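You operate a simulated robot arm through the tools that you are given. There is no shell and no other tool.

You are at the controls of a simulated two-armed robot. One attempt, no reset.

TASK
Swap the L guide block on the track for the M one.
Fine: pull the green pin up first, stand the old block in the well that is empty now, then push the pin down on the new one. Set down upright: what you pick out.

Only the result counts: the job must be done as asked and must still hold three seconds after the hand-in. Knocking over, shifting, dropping, spilling or breaking anything else fails it.

THE ROBOT
Two 7-joint arms with fingered hands on one trunk that stands fixed in place. Base frame: the origin is at the foot of the trunk, x ahead of it, y to its left, z up; the work surface is at about z = 0.86. Units: m, degrees, N and s.
The left shoulder is at [0.08, 0.185, 1.135], the right one opposite. With the tool pointing down near the work surface each hand reaches from about 0.1 to 0.84 m from the base axis, measured 20 degrees to its own side. Payload 4 kg a hand.
The TCP of each hand is the grasp point between the finger pads, 0.026 m short of the fingertips. In the tool frame z runs along the fingers and y along their closing line. The gripper opens to 0.132 m; its body begins 0.073 m behind the TCP. The gripper is a hand of 3 fingers: y runs from the thumb to the fingers, the wrist lies at [0, 0, -0.224] in the tool frame, and closing takes about 1.5 s.
Orientation is that of the tool frame in the base frame, as a unit quaternion [x, y, z, w]. With the fingers straight down and closing along the base's y, the tool's x points along the base's -x, its y along +y and its z along -z.

THE INTERFACE
- The arms move only by the tool nudge_tool. It takes "left_motion", "right_motion" or both (then of equal length, played together; a hand with none holds still); each is a list of rows, each an object (a shift or turn left out is 0, a gripper value left out holds the last) with "translation": the shift along the base's x, y, z in m, a list of three; "delta_rot": the turn, a rotation vector about the base's x, y, z in degrees, a list of three; "claw": the finger opening in m, from 0 to 0.132. In form: [{"translation": [dx, dy, dz], "delta_rot": [rx, ry, rz], "claw": claw}, ...]. A call has 1 to 20 rows; each row is the pose to reach, as a shift and turn from the pose commanded when the call began. A row lasts 0.2 s, in which the tool goes at most 0.05 m and 8.6 degrees; a call with a longer step from one row to the next is refused whole, and so is a gripper value outside its range. Where a pose cannot be reached the arm comes as near as it can. A force on the tool above 40 N (or 10 N above the force at the start of the call, whichever is more), or a blocked arm, ends the call early, and 0.2 s more pass. Each finger travels about 0.072 m/s and halts on what it meets, pressing with about 25 N; the grip force reading is that of the motor and also rises with nothing between the fingers. The clock runs only during rows and for 0.2 s after the last one: add rows that repeat a pose to give the fingers time. The reply holds the time, the measured pose of the TCP, the force on the tool along the base axes, the opening and the grip force, in the units named above and with some noise, with the torque about the TCP (base axes, N m) and any sound that the robot's microphone picked up, and new pictures: "pictures" is both (left out), scene, wrist or none (wrist: the cameras of the hands that moved).
- Cameras (640 x 400 px; columns grow to the right, rows downward): "scene" is now at [0.1979, -0.0181, 1.3601]; the picture's right is [-0.20, -0.98, 0.04], its down [-0.61, 0.09, -0.79] and it looks along [0.77, -0.18, -0.61] (base axes); focal length 288 px, centre (320, 200). "left" rides on the left gripper at [-0.062, 0.003, -0.092] in its tool frame; the picture's right is [-0.05, -1.00, 0.00], its down [0.83, -0.04, -0.56] and it looks along [0.55, -0.03, 0.83] (tool axes); focal length 230 px, centre (320, 200). "right" rides on the right gripper at [0.062, 0.003, -0.092] in its tool frame; the picture's right is [-0.05, 1.00, 0.00], its down [-0.83, -0.04, -0.55] and it looks along [-0.55, -0.03, 0.83] (tool axes); focal length 230 px, centre (320, 200). There is no depth. A picture from a camera that has moved, and an enlarged one, comes with that camera's place and axes in the base frame and with its lens.
- raise_lower(by): moves the trunk up (or, below 0, down) by that many m; the arms and the scene camera ride with it, the base frame stays. It gives what a move gives, with no picture.
- set_grasp(shape, hand): the hand has 3 fingers and takes this shape, open, in about a second: jaw (thumb against the fingers, like two jaws); tri (thumb and two fingers); tip (a fingertip pinch); poke (one finger out to press); point (the index stretched); flat (the hand flat); cup (the hand cupped); fist (a fist). The gripper value then closes the fingers along that shape, each until it touches; the sizes above hold for jaw. It gives what a move gives, with no picture.
- turn_head(pan, tilt): turns the head with the scene camera to pan (to the left, within 86 degrees either way) and tilt (down, from -29 to 69), counted from straight ahead of the robot (the tilt from the chest, where the trunk bows). It gives what a move gives, and a new picture of the scene camera.
- zoom(camera, box): a new picture of the part [left, top, right, bottom] of that camera's present view, enlarged. No time passes.
- hand_in(): hands the job in; it is judged then, once.

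Places have to be worked out from the pictures, the camera data and where the tool is seen. Open the grippers and draw the arms clear of the work before you hand the job in, unless the task says otherwise.

The tools are called after "Emit:" by a JSON object that holds its "method" and its "body". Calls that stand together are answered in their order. nudge_tool: Moves the arms, as the interface text tells. Its arguments: {"type":"object","properties":{"left_motion":{"type":"array","items":{"type":"object","properties":{"translation":{"type":"array","items":{"type":"number"}},"delta_rot":{"type":"array","items":{"type":"number"}},"claw":{"type":"number"}}}},"right_motion":{"type":"array","items":{"type":"object","properties":{"translation":{"type":"array","items":{"type":"number"}},"delta_rot":{"type":"array","items":{"type":"number"}},"claw":{"type":"number"}}}},"pictures":{"type":"string","enum":["both","scene","wrist","none"]}},"required":[]} The other tools are called the same way: raise_lower (by) moves the trunk up or down; set_grasp (shape, hand) gives the hand a shape; turn_head (pan, tilt) turns the head that bears the scene camera; zoom (camera, box) takes an enlarged picture of a part of a camera's view; hand_in () hands the job in.

At the start:

```text
time_s: 0.0
left_position: [0.5315, 0.1077, 1.1876]
left_ee_rot: [0.0, 1.0, 0.0, 0.0]
left_contact_force: [-0.2, 0.5, 1.0]
left_moment: [-0.02, -0.02, -0.01]
left_grip_width: 0.1317
left_gripper_force: 0.1
left_shape: jaw
right_position: [0.5195, -0.3014, 1.1429]
right_ee_rot: [0.0, 1.0, 0.0, 0.0]
right_contact_force: [0.5, 0.6, -0.3]
right_moment: [0.04, 0.0, -0.01]
right_grip_width: 0.1317
right_gripper_force: 0.0
right_shape: jaw
trunk travel left (down, up): [-0.175, 0.287]
head pan, tilt (commanded): [-11.9, 26.0]
```

scene: 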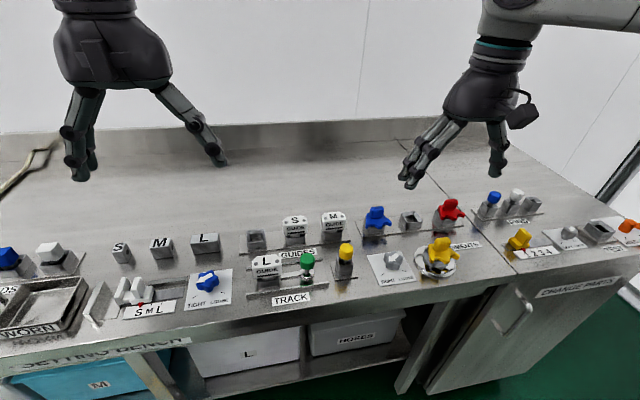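
right: 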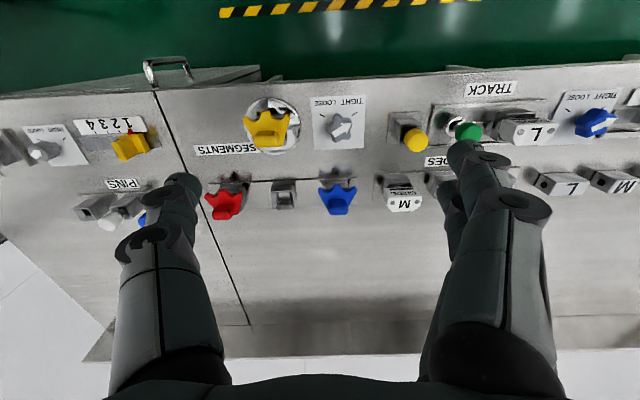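
left: 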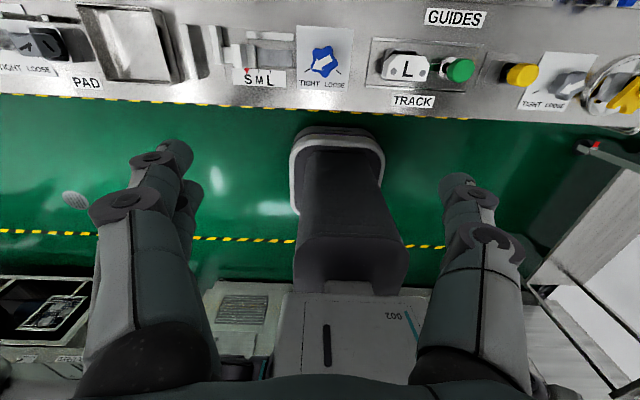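

The track with the L block and green pin sits at roughly the centre-bottom of the scene view, with the GUIDES wells behind it. I zoom in to look at them more closely.

Emit:
{"method": "zoom", "body": {"camera": "scene", "box": [220, 190, 380, 310]}}

Emit:
{"method": "zoom", "body": {"camera": "left", "box": [290, 0, 550, 140]}}

Emit:
{"method": "zoom", "body": {"camera": "right", "box": [360, 60, 640, 240]}}

```text
3.33 times, centred on (300, 250) of scene
camera zoom: at [0.1979, -0.0181, 1.3601], right [-0.2, -0.98, 0.04], down [-0.61, 0.09, -0.79], along [0.77, -0.18, -0.61], focal length 960 px, centre (387, 33)
```

zoom: 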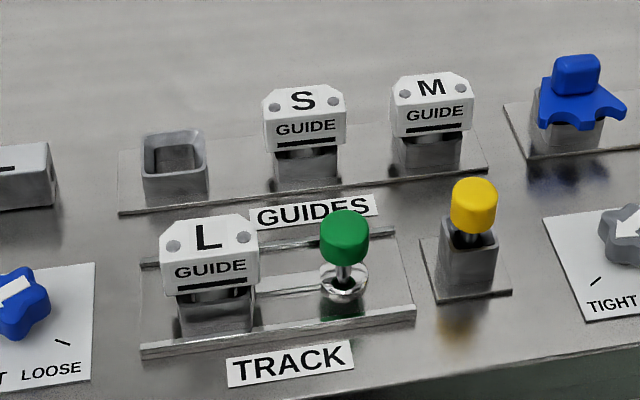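

```text
2.46 times, centred on (420, 70) of left
camera zoom: at [0.5932, 0.1115, 1.2794], right [0.05, -1.0, 0.0], down [-0.83, -0.04, 0.56], along [-0.55, -0.03, -0.83], focal length 566 px, centre (74, 520)
```

zoom: 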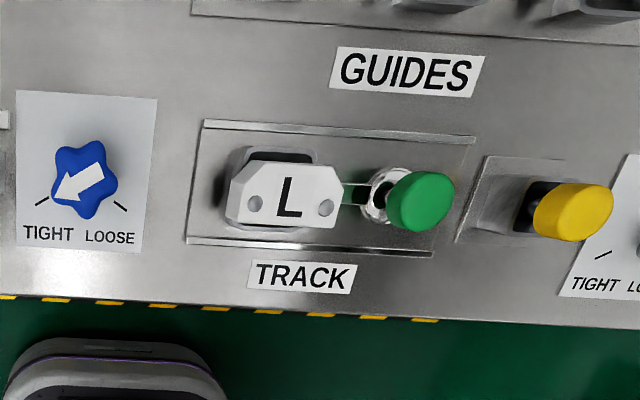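

```text
2.22 times, centred on (500, 150) of right
camera zoom: at [0.4582, -0.2993, 1.2356], right [0.05, 1.0, 0.0], down [0.83, -0.04, 0.55], along [0.55, -0.03, -0.83], focal length 511 px, centre (-80, 311)
```

zoom: 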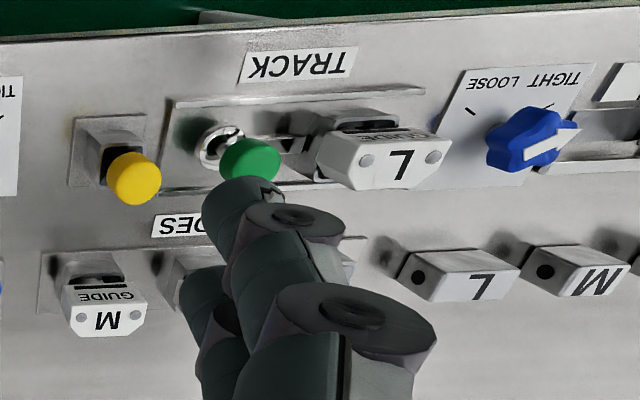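

I estimate the L block top at about (0.576, -0.008, 0.92), the pin at about (0.57, -0.085), the M block at about (0.69, -0.168), and the empty well at about (0.684, 0.013). I'll bring the left hand camera over the track for a closer, second view.

Emit:
{"method": "nudge_tool", "body": {"left_motion": [{"translation": [0.03, -0.025, 0]}, {"translation": [0.06, -0.05, -0.01]}, {"translation": [0.09, -0.075, -0.02]}, {"translation": [0.11, -0.1, -0.03]}, {"translation": [0.11, -0.1, -0.03]}], "pictures": "both"}}

```text
time_s: 1.2
left_position: [0.6416, 0.0108, 1.1577]
left_ee_rot: [-0.001, 1.0, 0.0, 0.0]
left_contact_force: [-0.7, 0.3, -0.1]
left_moment: [-0.01, -0.02, 0.02]
left_grip_width: 0.1319
left_gripper_force: 0.1
left_shape: jaw
right_position: [0.5192, -0.3005, 1.1444]
right_ee_rot: [0.0, 1.0, 0.0, 0.0]
right_contact_force: [0.2, 0.1, 0.0]
right_moment: [0.01, -0.03, 0.01]
right_grip_width: 0.132
right_gripper_force: 0.0
right_shape: jaw
trunk travel left (down, up): [-0.175, 0.287]
head pan, tilt (commanded): [-11.9, 26.0]
camera scene: at [0.1975, -0.0171, 1.3602], right [-0.2, -0.98, 0.04], down [-0.61, 0.09, -0.79], along [0.77, -0.19, -0.61], focal length 288 px, centre (320, 200)
camera left: at [0.7024, 0.0133, 1.249], right [0.05, -1.0, 0.0], down [-0.83, -0.04, 0.55], along [-0.55, -0.03, -0.83], focal length 230 px, centre (320, 200)
```

scene: 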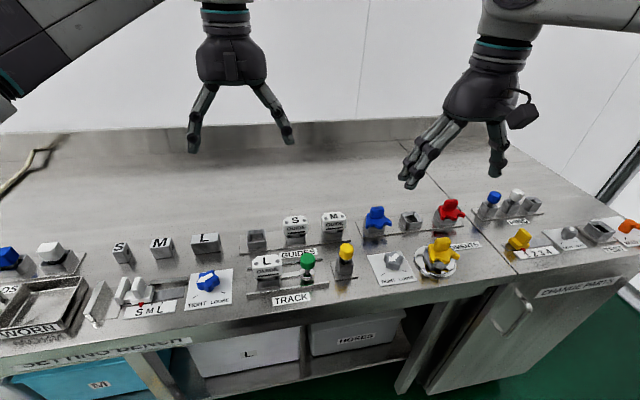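
left: 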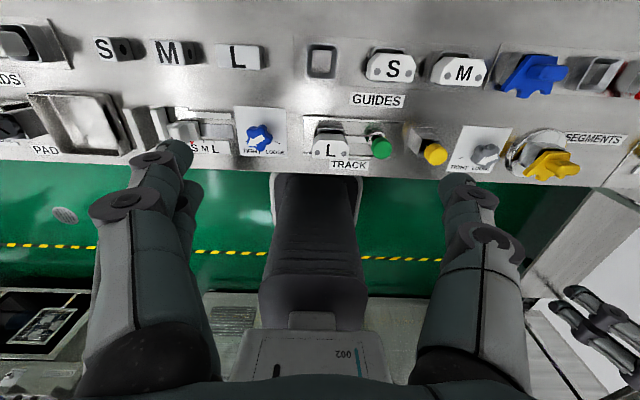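

The left wrist camera now sees the whole track and the wells from above. I zoom in on those for detail.

Emit:
{"method": "zoom", "body": {"camera": "left", "box": [290, 35, 510, 175]}}

Emit:
{"method": "zoom", "body": {"camera": "scene", "box": [235, 240, 325, 305]}}

```text
2.86 times, centred on (400, 105) of left
camera zoom: at [0.7024, 0.0133, 1.249], right [0.05, -1.0, 0.0], down [-0.83, -0.04, 0.55], along [-0.55, -0.03, -0.83], focal length 657 px, centre (91, 471)
```

zoom: 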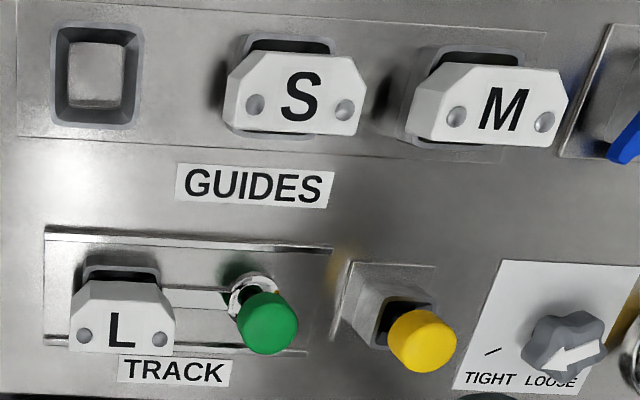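

```text
6.15 times, centred on (280, 272) of scene
camera zoom: at [0.1975, -0.0171, 1.3602], right [-0.2, -0.98, 0.04], down [-0.61, 0.09, -0.79], along [0.77, -0.19, -0.61], focal length 1772 px, centre (566, -246)
```

zoom: 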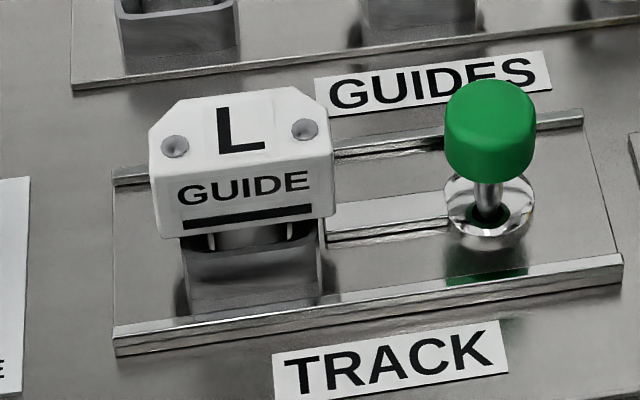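

The guide blocks are white heads on stems in square wells, the leftmost well (about x=0.687, y=0.010) is empty, and the pin knob top is near (0.580, -0.088, 0.913). I'll move the left hand aside as an observer and turn the right hand 90° so it closes along x, partly closing it to see the finger geometry.

Emit:
{"method": "nudge_tool", "body": {"right_motion": [{"delta_rot": [0, 0, 8.2]}, {"delta_rot": [0, 0, 16.4]}, {"delta_rot": [0, 0, 24.6]}, {"delta_rot": [0, 0, 32.8]}, {"delta_rot": [0, 0, 41]}, {"delta_rot": [0, 0, 49.2]}, {"delta_rot": [0, 0, 57.4]}, {"delta_rot": [0, 0, 65.6]}, {"delta_rot": [0, 0, 73.8]}, {"delta_rot": [0, 0, 82], "claw": 0.05}, {"delta_rot": [0, 0, 90], "claw": 0.05}, {"delta_rot": [0, 0, 90], "claw": 0.05}, {"delta_rot": [0, 0, 90], "claw": 0.05}, {"delta_rot": [0, 0, 90], "claw": 0.05}], "left_motion": [{"translation": [0.01, 0.03, 0.01]}, {"translation": [0.02, 0.06, 0.02]}, {"translation": [0.04, 0.09, 0.03]}, {"translation": [0.06, 0.11, 0.03]}, {"translation": [0.06, 0.11, 0.03]}, {"translation": [0.06, 0.11, 0.03]}, {"translation": [0.06, 0.11, 0.03]}, {"translation": [0.06, 0.11, 0.03]}, {"translation": [0.06, 0.11, 0.03]}, {"translation": [0.06, 0.11, 0.03]}, {"translation": [0.06, 0.11, 0.03]}, {"translation": [0.06, 0.11, 0.03]}, {"translation": [0.06, 0.11, 0.03]}, {"translation": [0.06, 0.11, 0.03]}], "pictures": "both"}}

```text
time_s: 4.2
left_position: [0.703, 0.1143, 1.1875]
left_ee_rot: [0.0, 1.0, 0.0, 0.0]
left_contact_force: [-0.2, -0.5, 0.7]
left_moment: [0.0, -0.01, 0.0]
left_grip_width: 0.132
left_gripper_force: 0.2
left_shape: jaw
right_position: [0.5189, -0.3024, 1.1419]
right_ee_rot: [0.708, -0.706, 0.0, 0.0]
right_contact_force: [0.8, 0.3, 0.5]
right_moment: [0.0, -0.01, 0.01]
right_grip_width: 0.0503
right_gripper_force: 0.1
right_shape: jaw
trunk travel left (down, up): [-0.175, 0.287]
head pan, tilt (commanded): [-11.9, 26.0]
camera scene: at [0.1979, -0.0182, 1.3601], right [-0.2, -0.98, 0.04], down [-0.61, 0.09, -0.79], along [0.77, -0.18, -0.61], focal length 288 px, centre (320, 200)
camera right: at [0.5159, -0.3647, 1.2351], right [-1.0, 0.05, 0.0], down [0.04, 0.83, 0.56], along [0.03, 0.55, -0.83], focal length 230 px, centre (320, 200)
camera left: at [0.7646, 0.1182, 1.2787], right [0.05, -1.0, 0.0], down [-0.83, -0.04, 0.56], along [-0.55, -0.03, -0.83], focal length 230 px, centre (320, 200)
```

scene: 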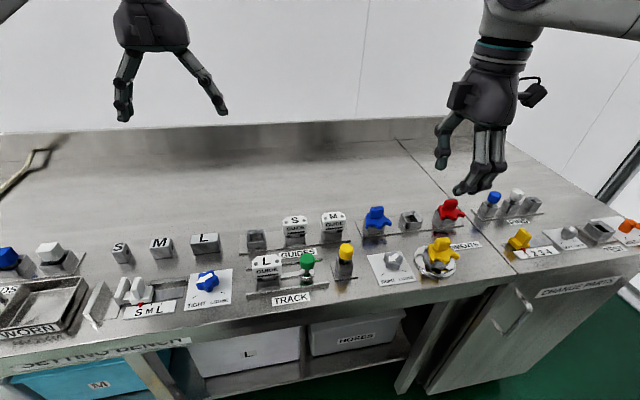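
right: 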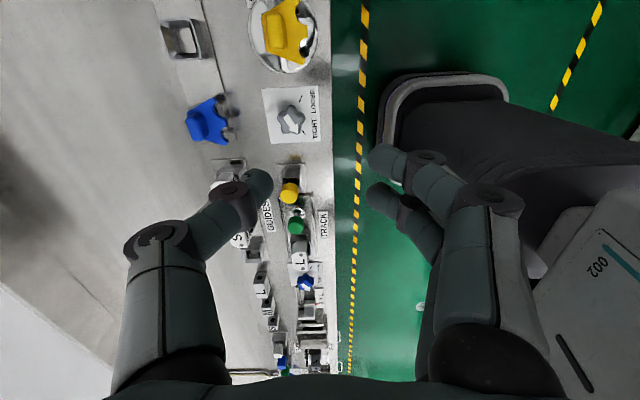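
left: 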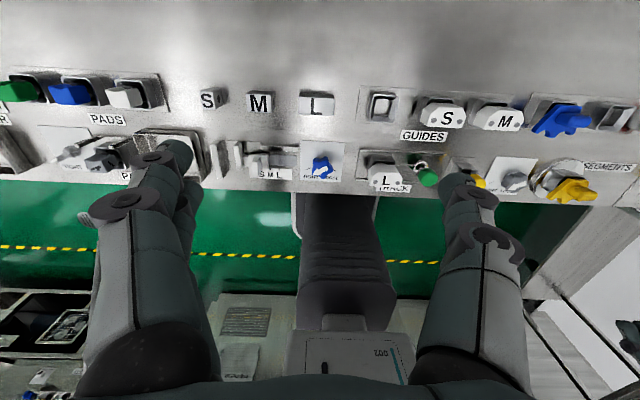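

The rotation works and the fingertips stay at a nearly constant depth when partly closed. I now carry the right hand above the pin at about (0.580, -0.088), stopping high at z=1.0 to check alignment.

Emit:
{"method": "nudge_tool", "body": {"right_motion": [{"translation": [0.009, 0.03, -0.013], "claw": 0.08}, {"translation": [0.018, 0.06, -0.026], "claw": 0.08}, {"translation": [0.027, 0.095, -0.04], "claw": 0.08}, {"translation": [0.036, 0.13, -0.055], "claw": 0.08}, {"translation": [0.046, 0.165, -0.07], "claw": 0.08}, {"translation": [0.056, 0.195, -0.085], "claw": 0.08}, {"translation": [0.061, 0.214, -0.1], "claw": 0.08}, {"translation": [0.061, 0.214, -0.12], "claw": 0.08}, {"translation": [0.061, 0.214, -0.14], "claw": 0.08}, {"translation": [0.061, 0.214, -0.14], "claw": 0.08}], "pictures": "both"}}

```text
time_s: 6.4
left_position: [0.7027, 0.1148, 1.1874]
left_ee_rot: [0.0, 1.0, -0.001, 0.0]
left_contact_force: [0.6, 0.4, -0.3]
left_moment: [-0.01, 0.01, 0.0]
left_grip_width: 0.1317
left_gripper_force: 0.1
left_shape: jaw
right_position: [0.5858, -0.1024, 1.0206]
right_ee_rot: [-0.707, 0.708, 0.0, 0.0]
right_contact_force: [0.0, -0.6, -0.3]
right_moment: [0.01, 0.01, 0.01]
right_grip_width: 0.0796
right_gripper_force: 0.0
right_shape: jaw
right hand out of reach, approached as far as the arm can: row 7, 8, 9, 10
trunk travel left (down, up): [-0.175, 0.287]
head pan, tilt (commanded): [-11.9, 26.0]
camera scene: at [0.1975, -0.0181, 1.3602], right [-0.2, -0.98, 0.04], down [-0.61, 0.09, -0.79], along [0.77, -0.18, -0.61], focal length 288 px, centre (320, 200)
camera right: at [0.5822, -0.1644, 1.1137], right [-1.0, 0.05, 0.0], down [0.04, 0.83, 0.56], along [0.03, 0.55, -0.83], focal length 230 px, centre (320, 200)
```

scene: 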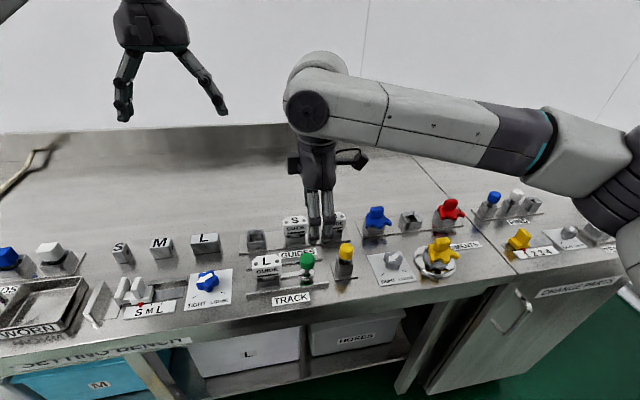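
right: 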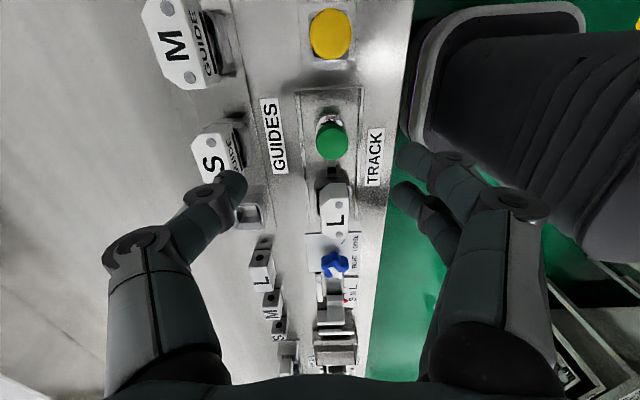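

The right arm runs into a limit at this yaw (stopped at about (0.586, -0.102, 1.02)). The opposite yaw (thumb toward the robot) is likely the neutral one, so I back off upward and turn the right hand the other way.

Emit:
{"method": "nudge_tool", "body": {"right_motion": [{"translation": [0, -0.03, 0.03]}, {"translation": [0, -0.06, 0.06], "delta_rot": [0, 0, -8.2]}, {"translation": [0, -0.09, 0.09], "delta_rot": [0, 0, -16.4]}, {"translation": [-0.01, -0.11, 0.11], "delta_rot": [0, 0, -24.6]}, {"translation": [-0.02, -0.13, 0.12], "delta_rot": [0, 0, -32.8]}, {"translation": [-0.02, -0.13, 0.12], "delta_rot": [0, 0, -41]}, {"translation": [-0.02, -0.13, 0.12], "delta_rot": [0, 0, -49.4]}, {"translation": [-0.02, -0.13, 0.12], "delta_rot": [0, 0, -57.8]}, {"translation": [-0.02, -0.13, 0.12], "delta_rot": [0, 0, -66.2]}, {"translation": [-0.02, -0.13, 0.12], "delta_rot": [0, 0, -74.6]}, {"translation": [-0.02, -0.13, 0.12], "delta_rot": [0, 0, -83]}, {"translation": [-0.02, -0.13, 0.12], "delta_rot": [0, 0, -90]}, {"translation": [-0.02, -0.13, 0.12], "delta_rot": [0, 0, -90]}], "pictures": "none"}}

Emit:
{"method": "nudge_tool", "body": {"right_motion": [{"delta_rot": [0, 0, -8.2]}, {"delta_rot": [0, 0, -16.4]}, {"delta_rot": [0, 0, -24.6]}, {"delta_rot": [0, 0, -32.8]}, {"delta_rot": [0, 0, -41]}, {"delta_rot": [0, 0, -49.2]}, {"delta_rot": [0, 0, -57.4]}, {"delta_rot": [0, 0, -65.6]}, {"delta_rot": [0, 0, -73.8]}, {"delta_rot": [0, 0, -82]}, {"delta_rot": [0, 0, -90]}, {"delta_rot": [0, 0, -90]}], "pictures": "both"}}

```text
time_s: 9.2
left_position: [0.7033, 0.1146, 1.1873]
left_ee_rot: [-0.001, 1.0, 0.0, 0.001]
left_contact_force: [0.5, -0.2, -0.4]
left_moment: [0.0, 0.03, 0.0]
left_grip_width: 0.1319
left_gripper_force: 0.1
left_shape: jaw
right_position: [0.5659, -0.232, 1.1414]
right_ee_rot: [0.001, 1.0, 0.0, -0.001]
right_contact_force: [-0.1, 0.2, -0.4]
right_moment: [-0.01, 0.01, 0.01]
right_grip_width: 0.0798
right_gripper_force: 0.1
right_shape: jaw
trunk travel left (down, up): [-0.175, 0.287]
head pan, tilt (commanded): [-11.9, 26.0]
```

```text
time_s: 11.8
left_position: [0.7034, 0.115, 1.1873]
left_ee_rot: [0.0, 1.0, 0.0, 0.0]
left_contact_force: [0.1, -0.2, -0.1]
left_moment: [-0.01, 0.03, 0.0]
left_grip_width: 0.1321
left_gripper_force: 0.0
left_shape: jaw
right_position: [0.5671, -0.2344, 1.1412]
right_ee_rot: [0.708, 0.706, 0.001, 0.0]
right_contact_force: [-1.2, -0.7, 0.4]
right_moment: [-0.01, 0.0, -0.01]
right_grip_width: 0.0793
right_gripper_force: 0.0
right_shape: jaw
trunk travel left (down, up): [-0.175, 0.287]
head pan, tilt (commanded): [-11.9, 26.0]
camera scene: at [0.198, -0.0182, 1.3601], right [-0.2, -0.98, 0.04], down [-0.61, 0.09, -0.79], along [0.77, -0.18, -0.61], focal length 288 px, centre (320, 200)
camera right: at [0.5695, -0.1722, 1.2338], right [1.0, -0.05, 0.0], down [-0.05, -0.83, 0.55], along [-0.03, -0.55, -0.83], focal length 230 px, centre (320, 200)
```

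scene: 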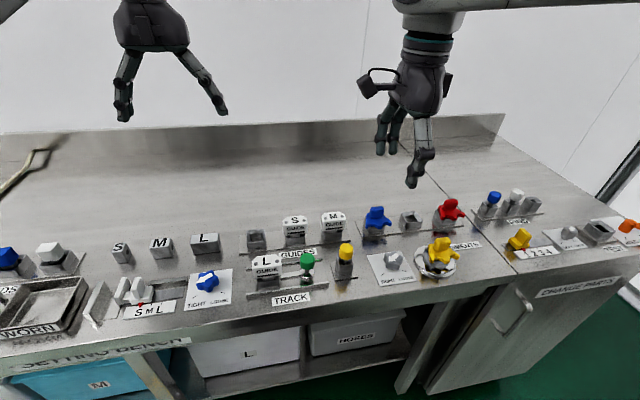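
right: 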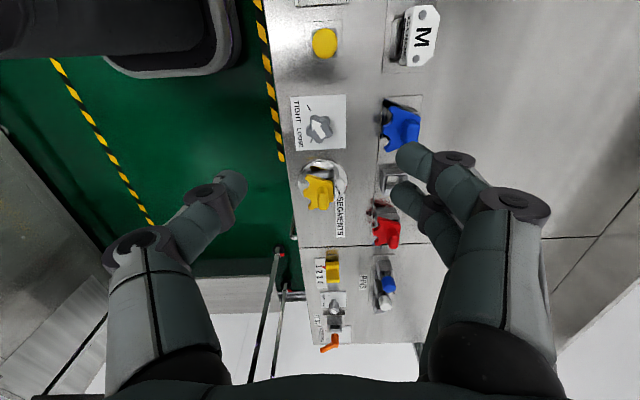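

The right hand now has its thumb toward the robot. I bring it over the pin again, to about (0.580, -0.088, 1.0).

Emit:
{"method": "nudge_tool", "body": {"right_motion": [{"translation": [0.003, 0.03, -0.015], "claw": 0.08}, {"translation": [0.006, 0.06, -0.03], "claw": 0.08}, {"translation": [0.009, 0.09, -0.05], "claw": 0.08}, {"translation": [0.011, 0.12, -0.07], "claw": 0.08}, {"translation": [0.013, 0.146, -0.1], "claw": 0.08}, {"translation": [0.013, 0.146, -0.12], "claw": 0.08}, {"translation": [0.013, 0.146, -0.14], "claw": 0.08}, {"translation": [0.013, 0.146, -0.14], "claw": 0.08}], "pictures": "both"}}

Emit:
{"method": "zoom", "body": {"camera": "left", "box": [340, 80, 540, 210]}}

Emit:
{"method": "zoom", "body": {"camera": "scene", "box": [220, 180, 380, 310]}}

```text
time_s: 13.6
left_position: [0.7037, 0.1144, 1.1883]
left_ee_rot: [0.0, 1.0, -0.001, 0.001]
left_contact_force: [-0.3, -0.4, 0.2]
left_moment: [0.03, 0.0, 0.0]
left_grip_width: 0.1318
left_gripper_force: 0.0
left_shape: jaw
right_position: [0.5784, -0.0951, 1.0111]
right_ee_rot: [0.707, 0.707, 0.002, -0.001]
right_contact_force: [0.0, 0.4, 0.2]
right_moment: [-0.01, -0.03, -0.03]
right_grip_width: 0.0796
right_gripper_force: 0.0
right_shape: jaw
right hand out of reach, approached as far as the arm can: row 5, 6, 7, 8
trunk travel left (down, up): [-0.175, 0.287]
head pan, tilt (commanded): [-11.9, 26.0]
camera scene: at [0.1975, -0.0182, 1.3602], right [-0.2, -0.98, 0.04], down [-0.61, 0.09, -0.79], along [0.77, -0.18, -0.61], focal length 288 px, centre (320, 200)
camera right: at [0.581, -0.0326, 1.1033], right [1.0, -0.05, 0.0], down [-0.05, -0.83, 0.55], along [-0.03, -0.55, -0.83], focal length 230 px, centre (320, 200)
```

scene: 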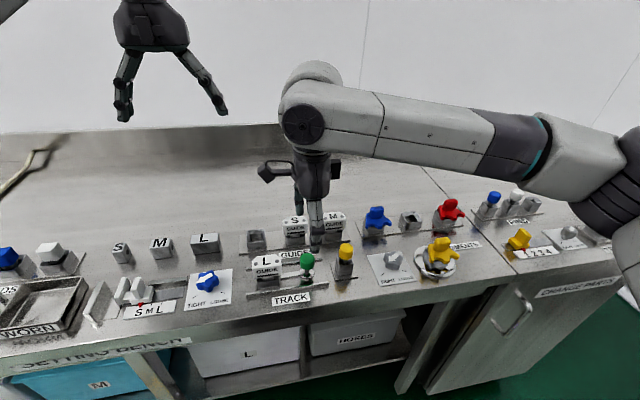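
right: 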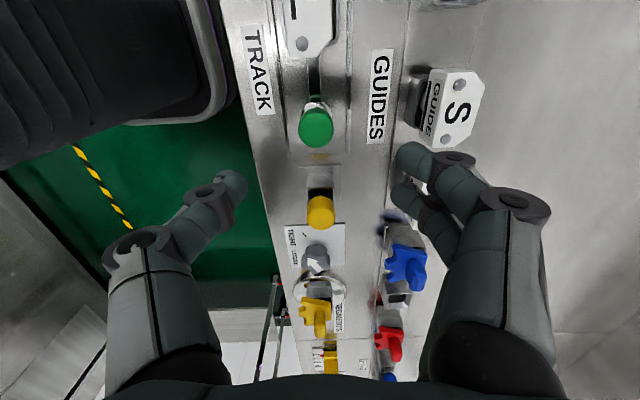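

```text
3.08 times, centred on (440, 145) of left
camera zoom: at [0.7642, 0.1181, 1.2791], right [0.05, -1.0, 0.0], down [-0.83, -0.04, 0.56], along [-0.55, -0.03, -0.83], focal length 708 px, centre (-49, 369)
```

zoom: 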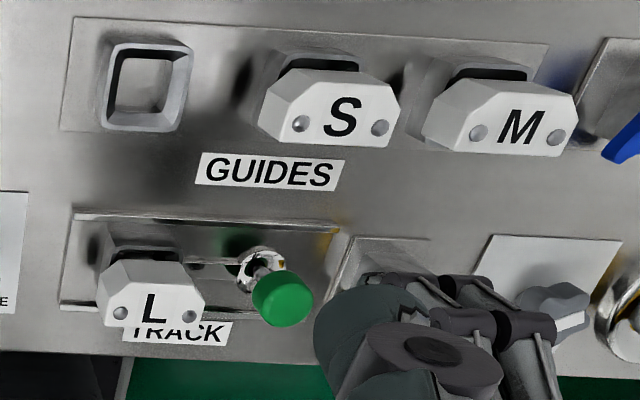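

```text
3.08 times, centred on (300, 245) of scene
camera zoom: at [0.1975, -0.0182, 1.3602], right [-0.2, -0.98, 0.04], down [-0.61, 0.09, -0.79], along [0.77, -0.18, -0.61], focal length 886 px, centre (382, 62)
```

zoom: 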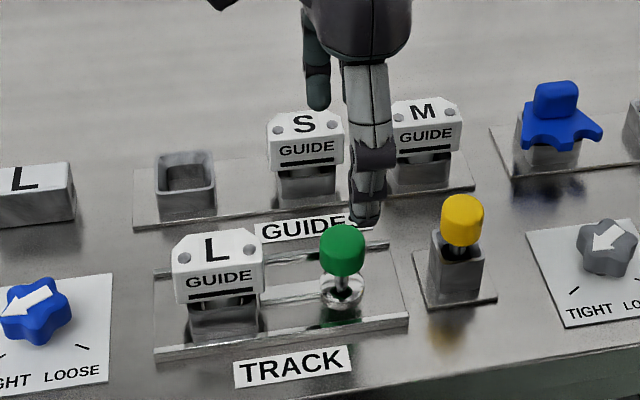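

The right arm again stops near y=-0.095, so it isn't a yaw problem; the forearm is nearly level with the shoulder. Raising the trunk should let the forearm slope down and give more room, so I raise it by 0.15.

Emit:
{"method": "raise_lower", "body": {"by": 0.15}}

```text
time_s: 15.3
left_position: [0.6683, 0.1202, 1.3929]
left_ee_rot: [0.0, 0.999, 0.0, 0.04]
left_contact_force: [-0.3, 0.5, -0.4]
left_moment: [0.03, -0.03, 0.01]
left_grip_width: 0.1318
left_gripper_force: 0.0
left_shape: jaw
right_position: [0.5393, -0.0944, 1.2509]
right_ee_rot: [0.705, 0.705, 0.055, 0.055]
right_contact_force: [0.0, -0.1, 0.4]
right_moment: [-0.01, 0.0, -0.02]
right_grip_width: 0.0799
right_gripper_force: 0.1
right_shape: jaw
trunk travel left (down, up): [-0.325, 0.137]
head pan, tilt (commanded): [-11.9, 26.0]
```

The trunk rise also pitched the hands slightly (about −9° right, −4.6° left, about y). I correct the orientation and move the right hand toward (0.58, -0.088, 1.05) to test the reach from this height.

Emit:
{"method": "nudge_tool", "body": {"right_motion": [{"translation": [0.01, 0, -0.03], "delta_rot": [0, 4.5, 0]}, {"translation": [0.02, 0, -0.06], "delta_rot": [0, 8.9, 0]}, {"translation": [0.03, 0.002, -0.09], "delta_rot": [0, 8.9, 0]}, {"translation": [0.041, 0.004, -0.13], "delta_rot": [0, 8.9, 0]}, {"translation": [0.041, 0.006, -0.17], "delta_rot": [0, 8.9, 0]}, {"translation": [0.041, 0.006, -0.2], "delta_rot": [0, 8.9, 0]}, {"translation": [0.041, 0.006, -0.2], "delta_rot": [0, 8.9, 0]}], "left_motion": [{"translation": [0.01, 0.01, -0.02], "delta_rot": [0, 2.3, 0]}, {"translation": [0.02, 0.02, -0.04], "delta_rot": [0, 4.6, 0]}, {"translation": [0.035, 0.03, -0.06], "delta_rot": [0, 4.6, 0]}, {"translation": [0.035, 0.03, -0.08], "delta_rot": [0, 4.6, 0]}, {"translation": [0.035, 0.03, -0.1], "delta_rot": [0, 4.6, 0]}, {"translation": [0.035, 0.03, -0.12], "delta_rot": [0, 4.6, 0]}, {"translation": [0.035, 0.03, -0.12], "delta_rot": [0, 4.6, 0]}], "pictures": "both"}}

```text
time_s: 16.9
left_position: [0.7022, 0.1472, 1.274]
left_ee_rot: [0.0, 1.0, 0.0, 0.0]
left_contact_force: [0.0, 0.5, 0.6]
left_moment: [-0.01, -0.06, -0.01]
left_grip_width: 0.132
left_gripper_force: 0.1
left_shape: jaw
left hand out of reach, approached as far as the arm can: row 1, 2, 3, 4, 5
right_position: [0.5459, -0.1321, 1.0663]
right_ee_rot: [0.707, 0.707, 0.0, 0.001]
right_contact_force: [0.1, 0.8, -0.3]
right_moment: [-0.04, 0.0, -0.05]
right_grip_width: 0.0795
right_gripper_force: 0.0
right_shape: jaw
right hand out of reach, approached as far as the arm can: row 1, 2, 3, 4, 5, 6, 7
trunk travel left (down, up): [-0.325, 0.137]
head pan, tilt (commanded): [-11.9, 26.0]
camera scene: at [0.1079, -0.0184, 1.5385], right [-0.21, -0.98, 0.01], down [-0.47, 0.09, -0.88], along [0.86, -0.18, -0.48], focal length 288 px, centre (320, 200)
camera right: at [0.5485, -0.0711, 1.1579], right [1.0, -0.05, 0.0], down [-0.04, -0.83, 0.55], along [-0.03, -0.55, -0.83], focal length 230 px, centre (320, 200)
camera left: at [0.764, 0.1504, 1.3652], right [0.05, -1.0, 0.0], down [-0.83, -0.04, 0.55], along [-0.55, -0.03, -0.83], focal length 230 px, centre (320, 200)
```

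scene: 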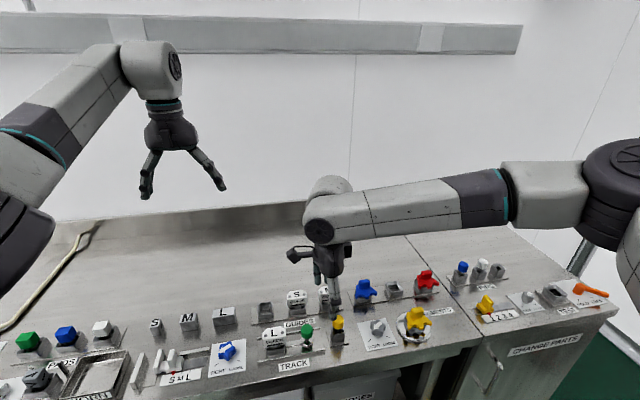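
right: 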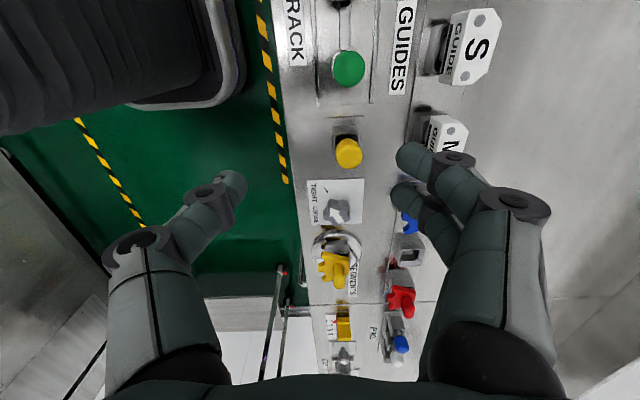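
left: 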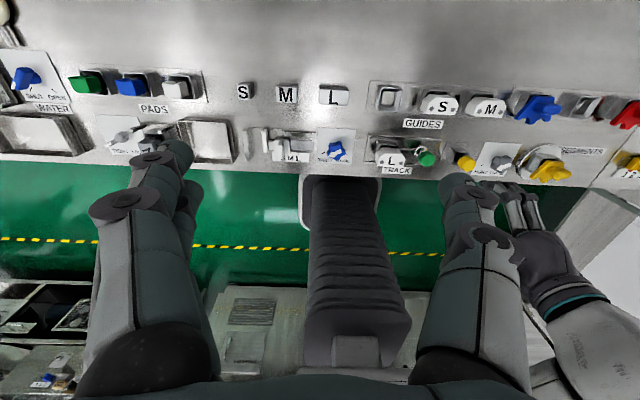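

Raising tilted the trunk back and made the reach worse, so lowering (which bows the shoulders forward) should help. I first lift and retract both hands well clear before lowering.

Emit:
{"method": "nudge_tool", "body": {"right_motion": [{"translation": [-0.01, -0.01, 0.04]}, {"translation": [-0.02, -0.03, 0.08]}, {"translation": [-0.03, -0.05, 0.12]}, {"translation": [-0.04, -0.07, 0.16]}, {"translation": [-0.05, -0.09, 0.2]}, {"translation": [-0.06, -0.11, 0.24]}, {"translation": [-0.06, -0.13, 0.28]}, {"translation": [-0.06, -0.13, 0.28]}], "left_motion": [{"translation": [-0.01, 0.01, 0.02]}, {"translation": [-0.03, 0.02, 0.04]}, {"translation": [-0.05, 0.03, 0.06]}, {"translation": [-0.07, 0.04, 0.08]}, {"translation": [-0.09, 0.05, 0.1]}, {"translation": [-0.11, 0.06, 0.12]}, {"translation": [-0.12, 0.06, 0.14]}, {"translation": [-0.12, 0.06, 0.14]}], "pictures": "none"}}

```text
time_s: 18.8
left_position: [0.5826, 0.2097, 1.4153]
left_ee_rot: [0.0, 1.0, -0.001, 0.0]
left_contact_force: [0.5, -0.3, 0.0]
left_moment: [0.01, 0.02, 0.01]
left_grip_width: 0.1318
left_gripper_force: 0.1
left_shape: jaw
right_position: [0.4919, -0.2608, 1.3455]
right_ee_rot: [0.707, 0.708, 0.001, -0.001]
right_contact_force: [-0.7, 0.4, -0.8]
right_moment: [0.03, 0.0, 0.0]
right_grip_width: 0.0795
right_gripper_force: 0.1
right_shape: jaw
trunk travel left (down, up): [-0.325, 0.137]
head pan, tilt (commanded): [-11.9, 26.0]
```

Both hands are high (left z=1.415, right z=1.346). I lower the trunk back to its starting height first and check how the hands ride along.

Emit:
{"method": "raise_lower", "body": {"by": -0.15}}

```text
time_s: 20.5
left_position: [0.5843, 0.2086, 1.265]
left_ee_rot: [0.001, 1.0, 0.0, 0.001]
left_contact_force: [-0.4, -0.5, 0.2]
left_moment: [0.03, -0.03, 0.02]
left_grip_width: 0.132
left_gripper_force: 0.1
left_shape: jaw
right_position: [0.4882, -0.2582, 1.1967]
right_ee_rot: [0.708, 0.706, 0.001, 0.0]
right_contact_force: [0.1, 0.4, 0.1]
right_moment: [0.01, -0.01, -0.01]
right_grip_width: 0.0795
right_gripper_force: 0.1
right_shape: jaw
trunk travel left (down, up): [-0.175, 0.287]
head pan, tilt (commanded): [-11.9, 26.0]
```

When in reach, the hands ride straight down with the trunk and keep their orientation. I raise them once more, then lower the trunk by a further 0.14.

Emit:
{"method": "nudge_tool", "body": {"right_motion": [{"translation": [0, 0, 0.04]}, {"translation": [0, 0, 0.08]}, {"translation": [0, 0, 0.12]}, {"translation": [0, 0, 0.12]}], "left_motion": [{"translation": [0, 0, 0.03]}, {"translation": [0, 0, 0.06]}, {"translation": [0, 0, 0.08]}, {"translation": [0, 0, 0.08]}], "pictures": "none"}}

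Emit:
{"method": "raise_lower", "body": {"by": -0.14}}

```text
time_s: 21.5
left_position: [0.5852, 0.2099, 1.3436]
left_ee_rot: [0.0, 1.0, 0.0, 0.0]
left_contact_force: [-0.1, -0.6, -0.2]
left_moment: [-0.02, 0.0, -0.03]
left_grip_width: 0.132
left_gripper_force: 0.0
left_shape: jaw
right_position: [0.4881, -0.2591, 1.3151]
right_ee_rot: [0.707, 0.708, 0.0, 0.0]
right_contact_force: [0.6, 1.0, -0.2]
right_moment: [0.0, 0.01, 0.03]
right_grip_width: 0.0794
right_gripper_force: 0.1
right_shape: jaw
trunk travel left (down, up): [-0.175, 0.287]
head pan, tilt (commanded): [-11.9, 26.0]
```

```text
time_s: 23.2
left_position: [0.6508, 0.2081, 1.1162]
left_ee_rot: [0.0, 0.998, 0.0, -0.068]
left_contact_force: [-0.1, 0.5, -0.4]
left_moment: [0.02, -0.03, -0.01]
left_grip_width: 0.1319
left_gripper_force: 0.0
left_shape: jaw
right_position: [0.4869, -0.2588, 1.1764]
right_ee_rot: [0.707, 0.707, 0.001, 0.0]
right_contact_force: [-0.1, 0.4, 0.5]
right_moment: [0.01, -0.02, 0.0]
right_grip_width: 0.0792
right_gripper_force: 0.0
right_shape: jaw
trunk travel left (down, up): [-0.035, 0.427]
head pan, tilt (commanded): [-11.9, 26.0]
```

The right hand kept its pose; the left tipped by about +7.8° about y, which I correct now. I then send the right hand toward the pin at (0.580, -0.088, 1.02) to test the reach from the lowered trunk.

Emit:
{"method": "nudge_tool", "body": {"right_motion": [{"translation": [0.015, 0.025, -0.02]}, {"translation": [0.03, 0.05, -0.04]}, {"translation": [0.045, 0.08, -0.06]}, {"translation": [0.06, 0.11, -0.08]}, {"translation": [0.075, 0.14, -0.1]}, {"translation": [0.09, 0.165, -0.12]}, {"translation": [0.093, 0.171, -0.14]}, {"translation": [0.093, 0.171, -0.156]}, {"translation": [0.093, 0.171, -0.156]}], "left_motion": [{"translation": [0.01, 0, 0.02], "delta_rot": [0, -4, 0]}, {"translation": [0.02, 0, 0.04], "delta_rot": [0, -7.8, 0]}, {"translation": [0.03, 0, 0.06], "delta_rot": [0, -7.8, 0]}, {"translation": [0.04, 0, 0.08], "delta_rot": [0, -7.8, 0]}, {"translation": [0.05, 0, 0.08], "delta_rot": [0, -7.8, 0]}, {"translation": [0.05, -0.02, 0.08], "delta_rot": [0, -7.8, 0]}, {"translation": [0.05, -0.03, 0.08], "delta_rot": [0, -7.8, 0]}, {"translation": [0.05, -0.04, 0.08], "delta_rot": [0, -7.8, 0]}, {"translation": [0.05, -0.04, 0.08], "delta_rot": [0, -7.8, 0]}], "pictures": "both"}}

```text
time_s: 25.2
left_position: [0.6869, 0.1706, 1.1745]
left_ee_rot: [0.0, 1.0, -0.001, 0.001]
left_contact_force: [0.1, -0.5, 0.5]
left_moment: [0.02, 0.01, 0.02]
left_grip_width: 0.1321
left_gripper_force: 0.1
left_shape: jaw
left hand out of reach, approached as far as the arm can: row 3, 4, 5, 6, 7, 8, 9
right_position: [0.5781, -0.099, 1.0258]
right_ee_rot: [0.708, 0.707, 0.0, 0.0]
right_contact_force: [0.1, 0.2, 1.1]
right_moment: [0.01, 0.01, 0.0]
right_grip_width: 0.0796
right_gripper_force: 0.0
right_shape: jaw
right hand out of reach, approached as far as the arm can: row 6, 7, 8, 9
trunk travel left (down, up): [-0.035, 0.427]
head pan, tilt (commanded): [-11.9, 26.0]
camera scene: at [0.3254, -0.0178, 1.1454], right [-0.18, -0.98, 0.09], down [-0.78, 0.09, -0.61], along [0.59, -0.18, -0.78], focal length 288 px, centre (320, 200)
camera right: at [0.581, -0.0372, 1.1184], right [1.0, -0.05, 0.0], down [-0.04, -0.83, 0.55], along [-0.03, -0.55, -0.83], focal length 230 px, centre (320, 200)
camera left: at [0.7488, 0.1733, 1.2646], right [0.05, -1.0, 0.0], down [-0.83, -0.04, 0.55], along [-0.55, -0.03, -0.83], focal length 230 px, centre (320, 200)
```

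scene: 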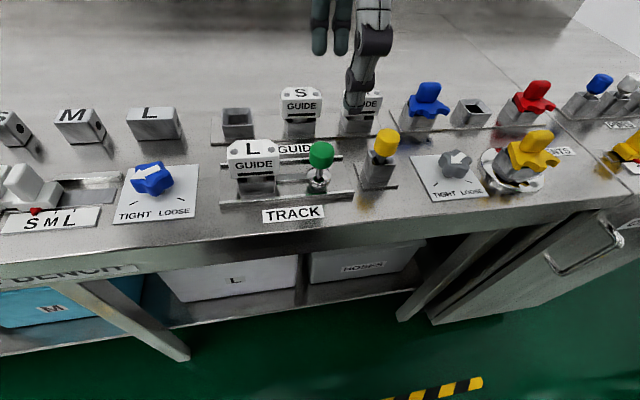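
right: 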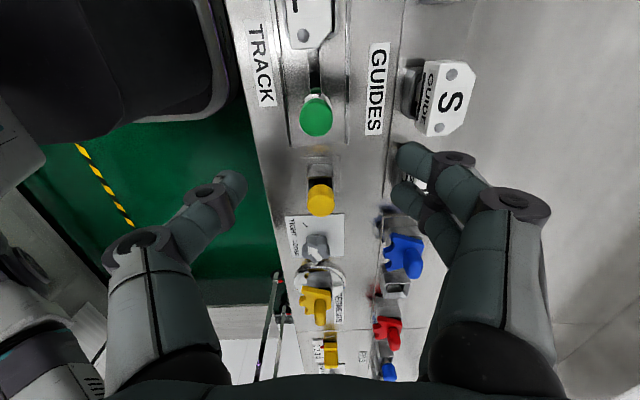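
left: 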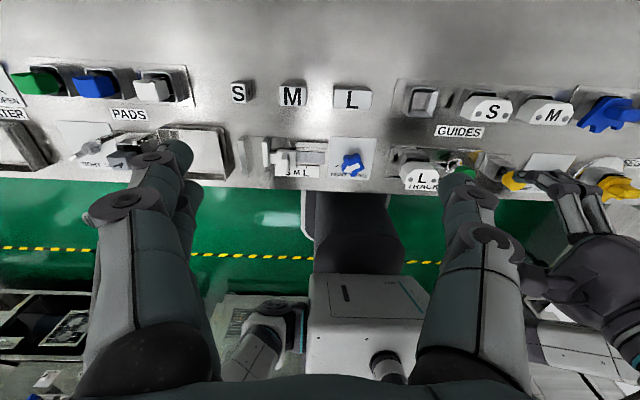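

The right arm stops at about y≈-0.10 no matter the yaw or trunk height, whereas the left arm earlier reached y=0.01 freely. I'll park the right hand out of the way and test the left arm, turned -90°, toward the track.

Emit:
{"method": "nudge_tool", "body": {"right_motion": [{"translation": [0, -0.03, 0.03]}, {"translation": [-0.01, -0.06, 0.06]}, {"translation": [-0.03, -0.09, 0.08]}, {"translation": [-0.05, -0.12, 0.1]}, {"translation": [-0.07, -0.15, 0.1]}, {"translation": [-0.09, -0.18, 0.1]}, {"translation": [-0.11, -0.21, 0.1]}, {"translation": [-0.13, -0.23, 0.1]}, {"translation": [-0.15, -0.25, 0.1]}, {"translation": [-0.17, -0.27, 0.1]}, {"translation": [-0.19, -0.29, 0.1]}, {"translation": [-0.19, -0.29, 0.1]}], "left_motion": [{"delta_rot": [0, 0, -8.2]}, {"delta_rot": [0, 0, -16.4]}, {"delta_rot": [0, 0, -24.6]}, {"translation": [-0.01, -0.02, -0.01], "delta_rot": [0, 0, -32.8]}, {"translation": [-0.02, -0.04, -0.02], "delta_rot": [0, 0, -41]}, {"translation": [-0.03, -0.06, -0.03], "delta_rot": [0, 0, -49.2]}, {"translation": [-0.04, -0.08, -0.04], "delta_rot": [0, 0, -57.4]}, {"translation": [-0.05, -0.1, -0.05], "delta_rot": [0, 0, -65.6]}, {"translation": [-0.06, -0.12, -0.06], "delta_rot": [0, 0, -73.8]}, {"translation": [-0.067, -0.135, -0.07], "delta_rot": [0, 0, -82]}, {"translation": [-0.067, -0.15, -0.075], "delta_rot": [0, 0, -90]}, {"translation": [-0.067, -0.15, -0.075], "delta_rot": [0, 0, -90]}], "pictures": "both"}}

```text
time_s: 27.8
left_position: [0.6215, 0.0184, 1.0996]
left_ee_rot: [0.707, 0.707, -0.001, -0.001]
left_contact_force: [0.1, -0.1, -0.4]
left_moment: [0.02, 0.02, 0.0]
left_grip_width: 0.1319
left_gripper_force: 0.1
left_shape: jaw
right_position: [0.3888, -0.3865, 1.1238]
right_ee_rot: [0.707, 0.707, -0.001, -0.001]
right_contact_force: [-0.1, 0.0, -0.5]
right_moment: [0.0, 0.0, -0.01]
right_grip_width: 0.0794
right_gripper_force: 0.0
right_shape: jaw
trunk travel left (down, up): [-0.035, 0.427]
head pan, tilt (commanded): [-11.9, 26.0]
camera scene: at [0.3262, -0.0177, 1.145], right [-0.18, -0.98, 0.09], down [-0.78, 0.09, -0.61], along [0.59, -0.18, -0.78], focal length 288 px, centre (320, 200)
camera right: at [0.3923, -0.325, 1.2156], right [1.0, -0.05, 0.0], down [-0.04, -0.83, 0.55], along [-0.03, -0.55, -0.83], focal length 230 px, centre (320, 200)
camera left: at [0.6242, -0.0428, 1.1898], right [-1.0, -0.05, 0.0], down [-0.04, 0.83, 0.56], along [-0.03, 0.55, -0.83], focal length 230 px, centre (320, 200)
```

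scene: 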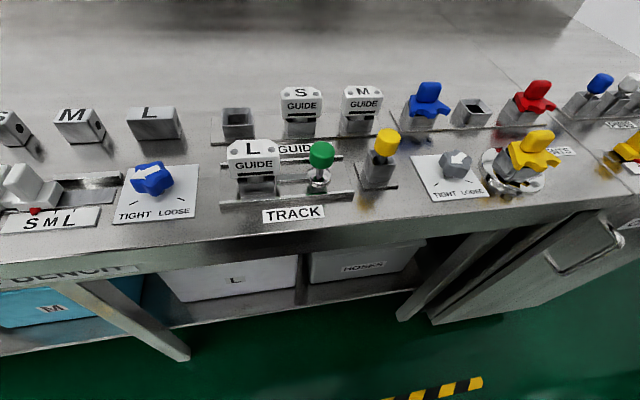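
right: 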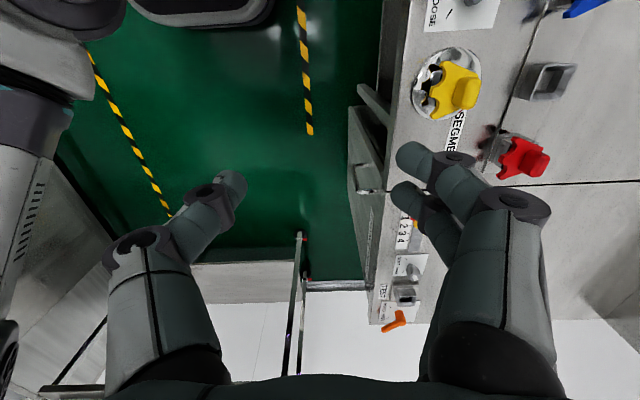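
left: 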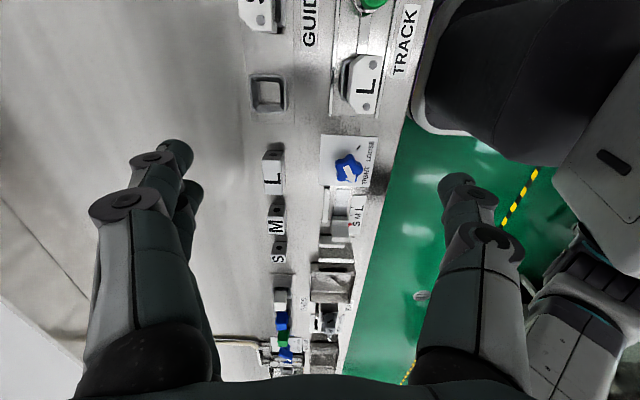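

The left arm gets there without complaint, and the scene camera now has a clear close view. I continue the left hand toward the pin at (0.580, -0.088, 1.02), narrowing it to 0.08.

Emit:
{"method": "nudge_tool", "body": {"left_motion": [{"translation": [-0.01, -0.03, -0.01], "claw": 0.08}, {"translation": [-0.02, -0.06, -0.03], "claw": 0.08}, {"translation": [-0.03, -0.085, -0.05], "claw": 0.08}, {"translation": [-0.041, -0.106, -0.07], "claw": 0.08}, {"translation": [-0.041, -0.106, -0.08], "claw": 0.08}, {"translation": [-0.041, -0.106, -0.08], "claw": 0.08}], "pictures": "both"}}

```text
time_s: 29.2
left_position: [0.5773, -0.0865, 1.0177]
left_ee_rot: [0.708, 0.706, 0.0, 0.001]
left_contact_force: [-0.2, 0.4, -0.3]
left_moment: [-0.03, 0.03, -0.01]
left_grip_width: 0.0805
left_gripper_force: 0.1
left_shape: jaw
right_position: [0.3885, -0.3881, 1.1238]
right_ee_rot: [0.708, 0.706, 0.0, -0.001]
right_contact_force: [0.1, 1.0, 0.1]
right_moment: [0.01, -0.02, -0.05]
right_grip_width: 0.0796
right_gripper_force: 0.1
right_shape: jaw
trunk travel left (down, up): [-0.035, 0.427]
head pan, tilt (commanded): [-11.9, 26.0]
camera scene: at [0.3254, -0.0185, 1.1454], right [-0.18, -0.98, 0.09], down [-0.78, 0.09, -0.61], along [0.59, -0.18, -0.78], focal length 288 px, centre (320, 200)
camera left: at [0.5807, -0.1483, 1.1091], right [-1.0, -0.05, 0.0], down [-0.04, 0.83, 0.56], along [-0.03, 0.55, -0.83], focal length 230 px, centre (320, 200)
```

scene: 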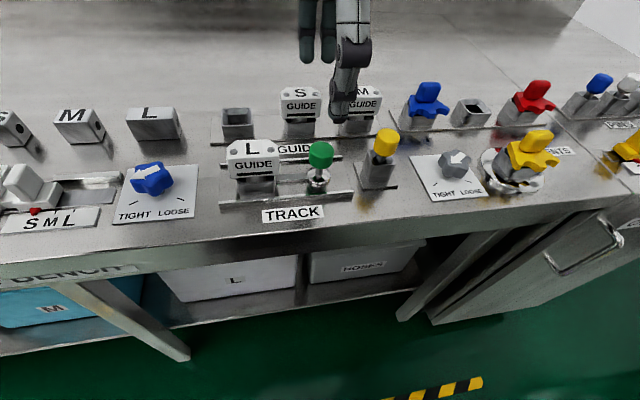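
left: 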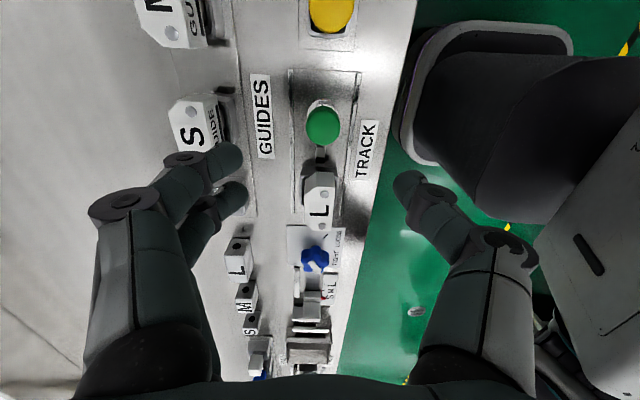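

The left hand is in reach of the pin at (0.577, -0.087, 1.018). I zoom the nearer scene view to refine the positions of the knob, blocks and wells before descending.

Emit:
{"method": "zoom", "body": {"camera": "scene", "box": [205, 75, 405, 215]}}

Emit:
{"method": "zoom", "body": {"camera": "left", "box": [240, 60, 440, 240]}}

```text
2.86 times, centred on (305, 145) of scene
camera zoom: at [0.3254, -0.0185, 1.1454], right [-0.18, -0.98, 0.09], down [-0.78, 0.09, -0.61], along [0.59, -0.18, -0.78], focal length 823 px, centre (363, 357)
```

zoom: 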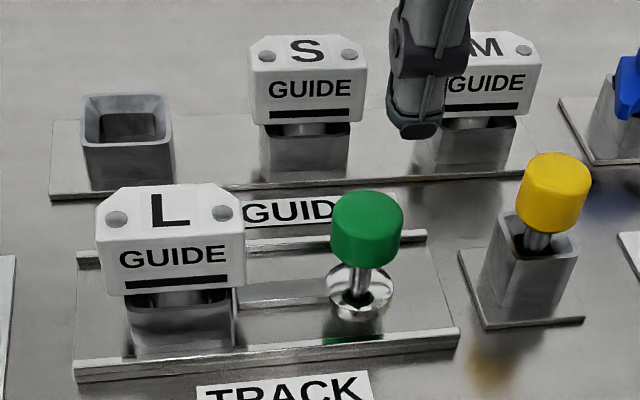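

```text
2.22 times, centred on (340, 150) of left
camera zoom: at [0.5807, -0.1483, 1.1091], right [-1.0, -0.05, 0.0], down [-0.04, 0.83, 0.56], along [-0.03, 0.55, -0.83], focal length 511 px, centre (276, 311)
```

zoom: 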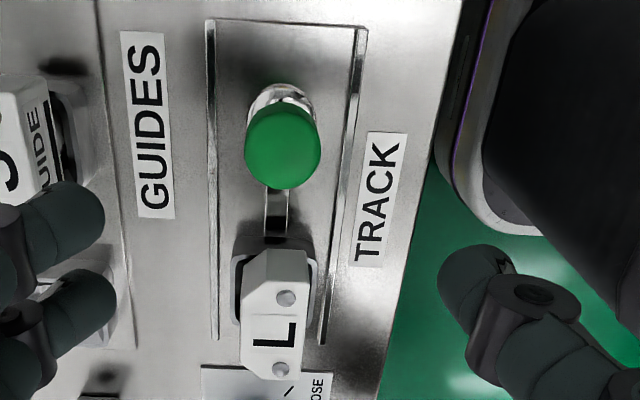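

Refined estimates: knob axis at about (0.577, -0.090), L block at about (0.579, -0.010) with its top near z=0.92, and wells at x≈0.687 with y≈+0.010, -0.080 and -0.170. I descend the left hand to z≈0.935 around the knob and check.

Emit:
{"method": "nudge_tool", "body": {"left_motion": [{"translation": [0, -0.003, -0.03], "claw": 0.08}, {"translation": [0, -0.003, -0.06], "claw": 0.08}, {"translation": [0, -0.003, -0.083], "claw": 0.08}, {"translation": [0, -0.003, -0.083], "claw": 0.08}], "pictures": "both"}}

Emit:
{"method": "zoom", "body": {"camera": "scene", "box": [205, 75, 405, 215]}}

```text
time_s: 30.2
left_position: [0.5784, -0.0913, 0.9328]
left_ee_rot: [0.706, 0.708, 0.0, 0.001]
left_contact_force: [0.6, 1.2, 0.4]
left_moment: [-0.02, -0.02, 0.0]
left_grip_width: 0.0803
left_gripper_force: 0.0
left_shape: jaw
right_position: [0.3877, -0.3859, 1.1241]
right_ee_rot: [0.707, 0.707, 0.0, 0.0]
right_contact_force: [-0.1, 0.7, -0.2]
right_moment: [0.01, 0.0, -0.01]
right_grip_width: 0.0797
right_gripper_force: 0.1
right_shape: jaw
trunk travel left (down, up): [-0.035, 0.427]
head pan, tilt (commanded): [-11.9, 26.0]
camera scene: at [0.3253, -0.0182, 1.1455], right [-0.18, -0.98, 0.09], down [-0.78, 0.09, -0.61], along [0.59, -0.18, -0.78], focal length 288 px, centre (320, 200)
camera left: at [0.5814, -0.1528, 1.024], right [-1.0, -0.05, 0.0], down [-0.04, 0.83, 0.56], along [-0.03, 0.55, -0.83], focal length 230 px, centre (320, 200)
```

scene: 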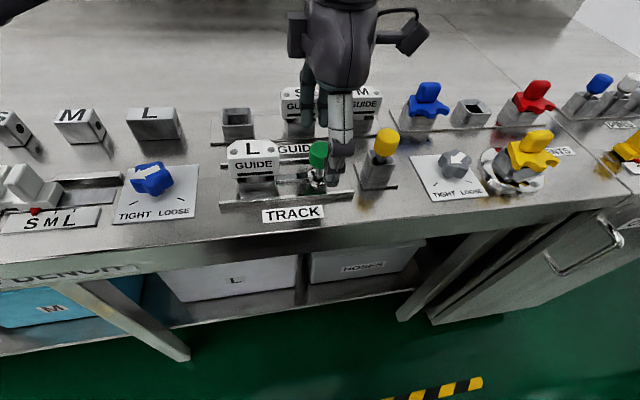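
left: 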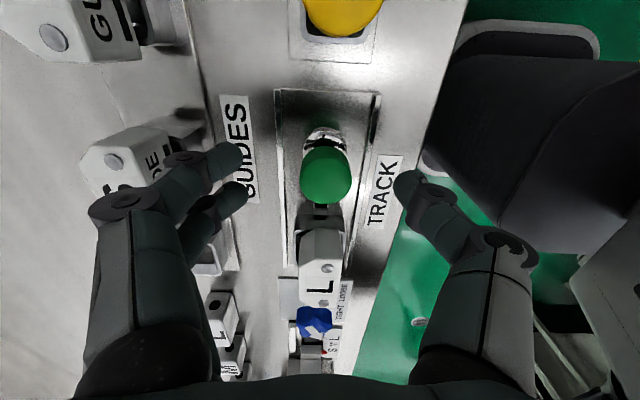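

```text
2.86 times, centred on (305, 145) of scene
camera zoom: at [0.3253, -0.0182, 1.1455], right [-0.18, -0.98, 0.09], down [-0.78, 0.09, -0.61], along [0.59, -0.18, -0.78], focal length 823 px, centre (363, 357)
```

zoom: 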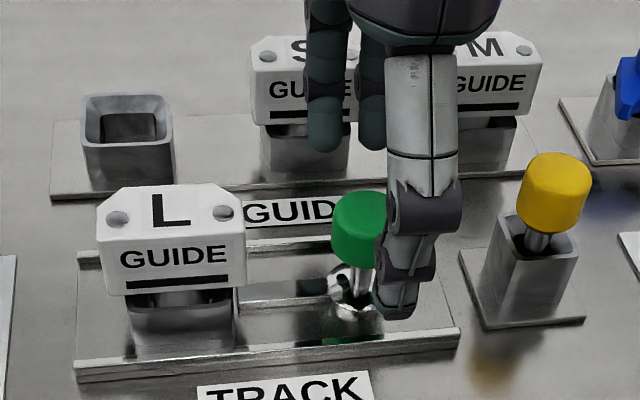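

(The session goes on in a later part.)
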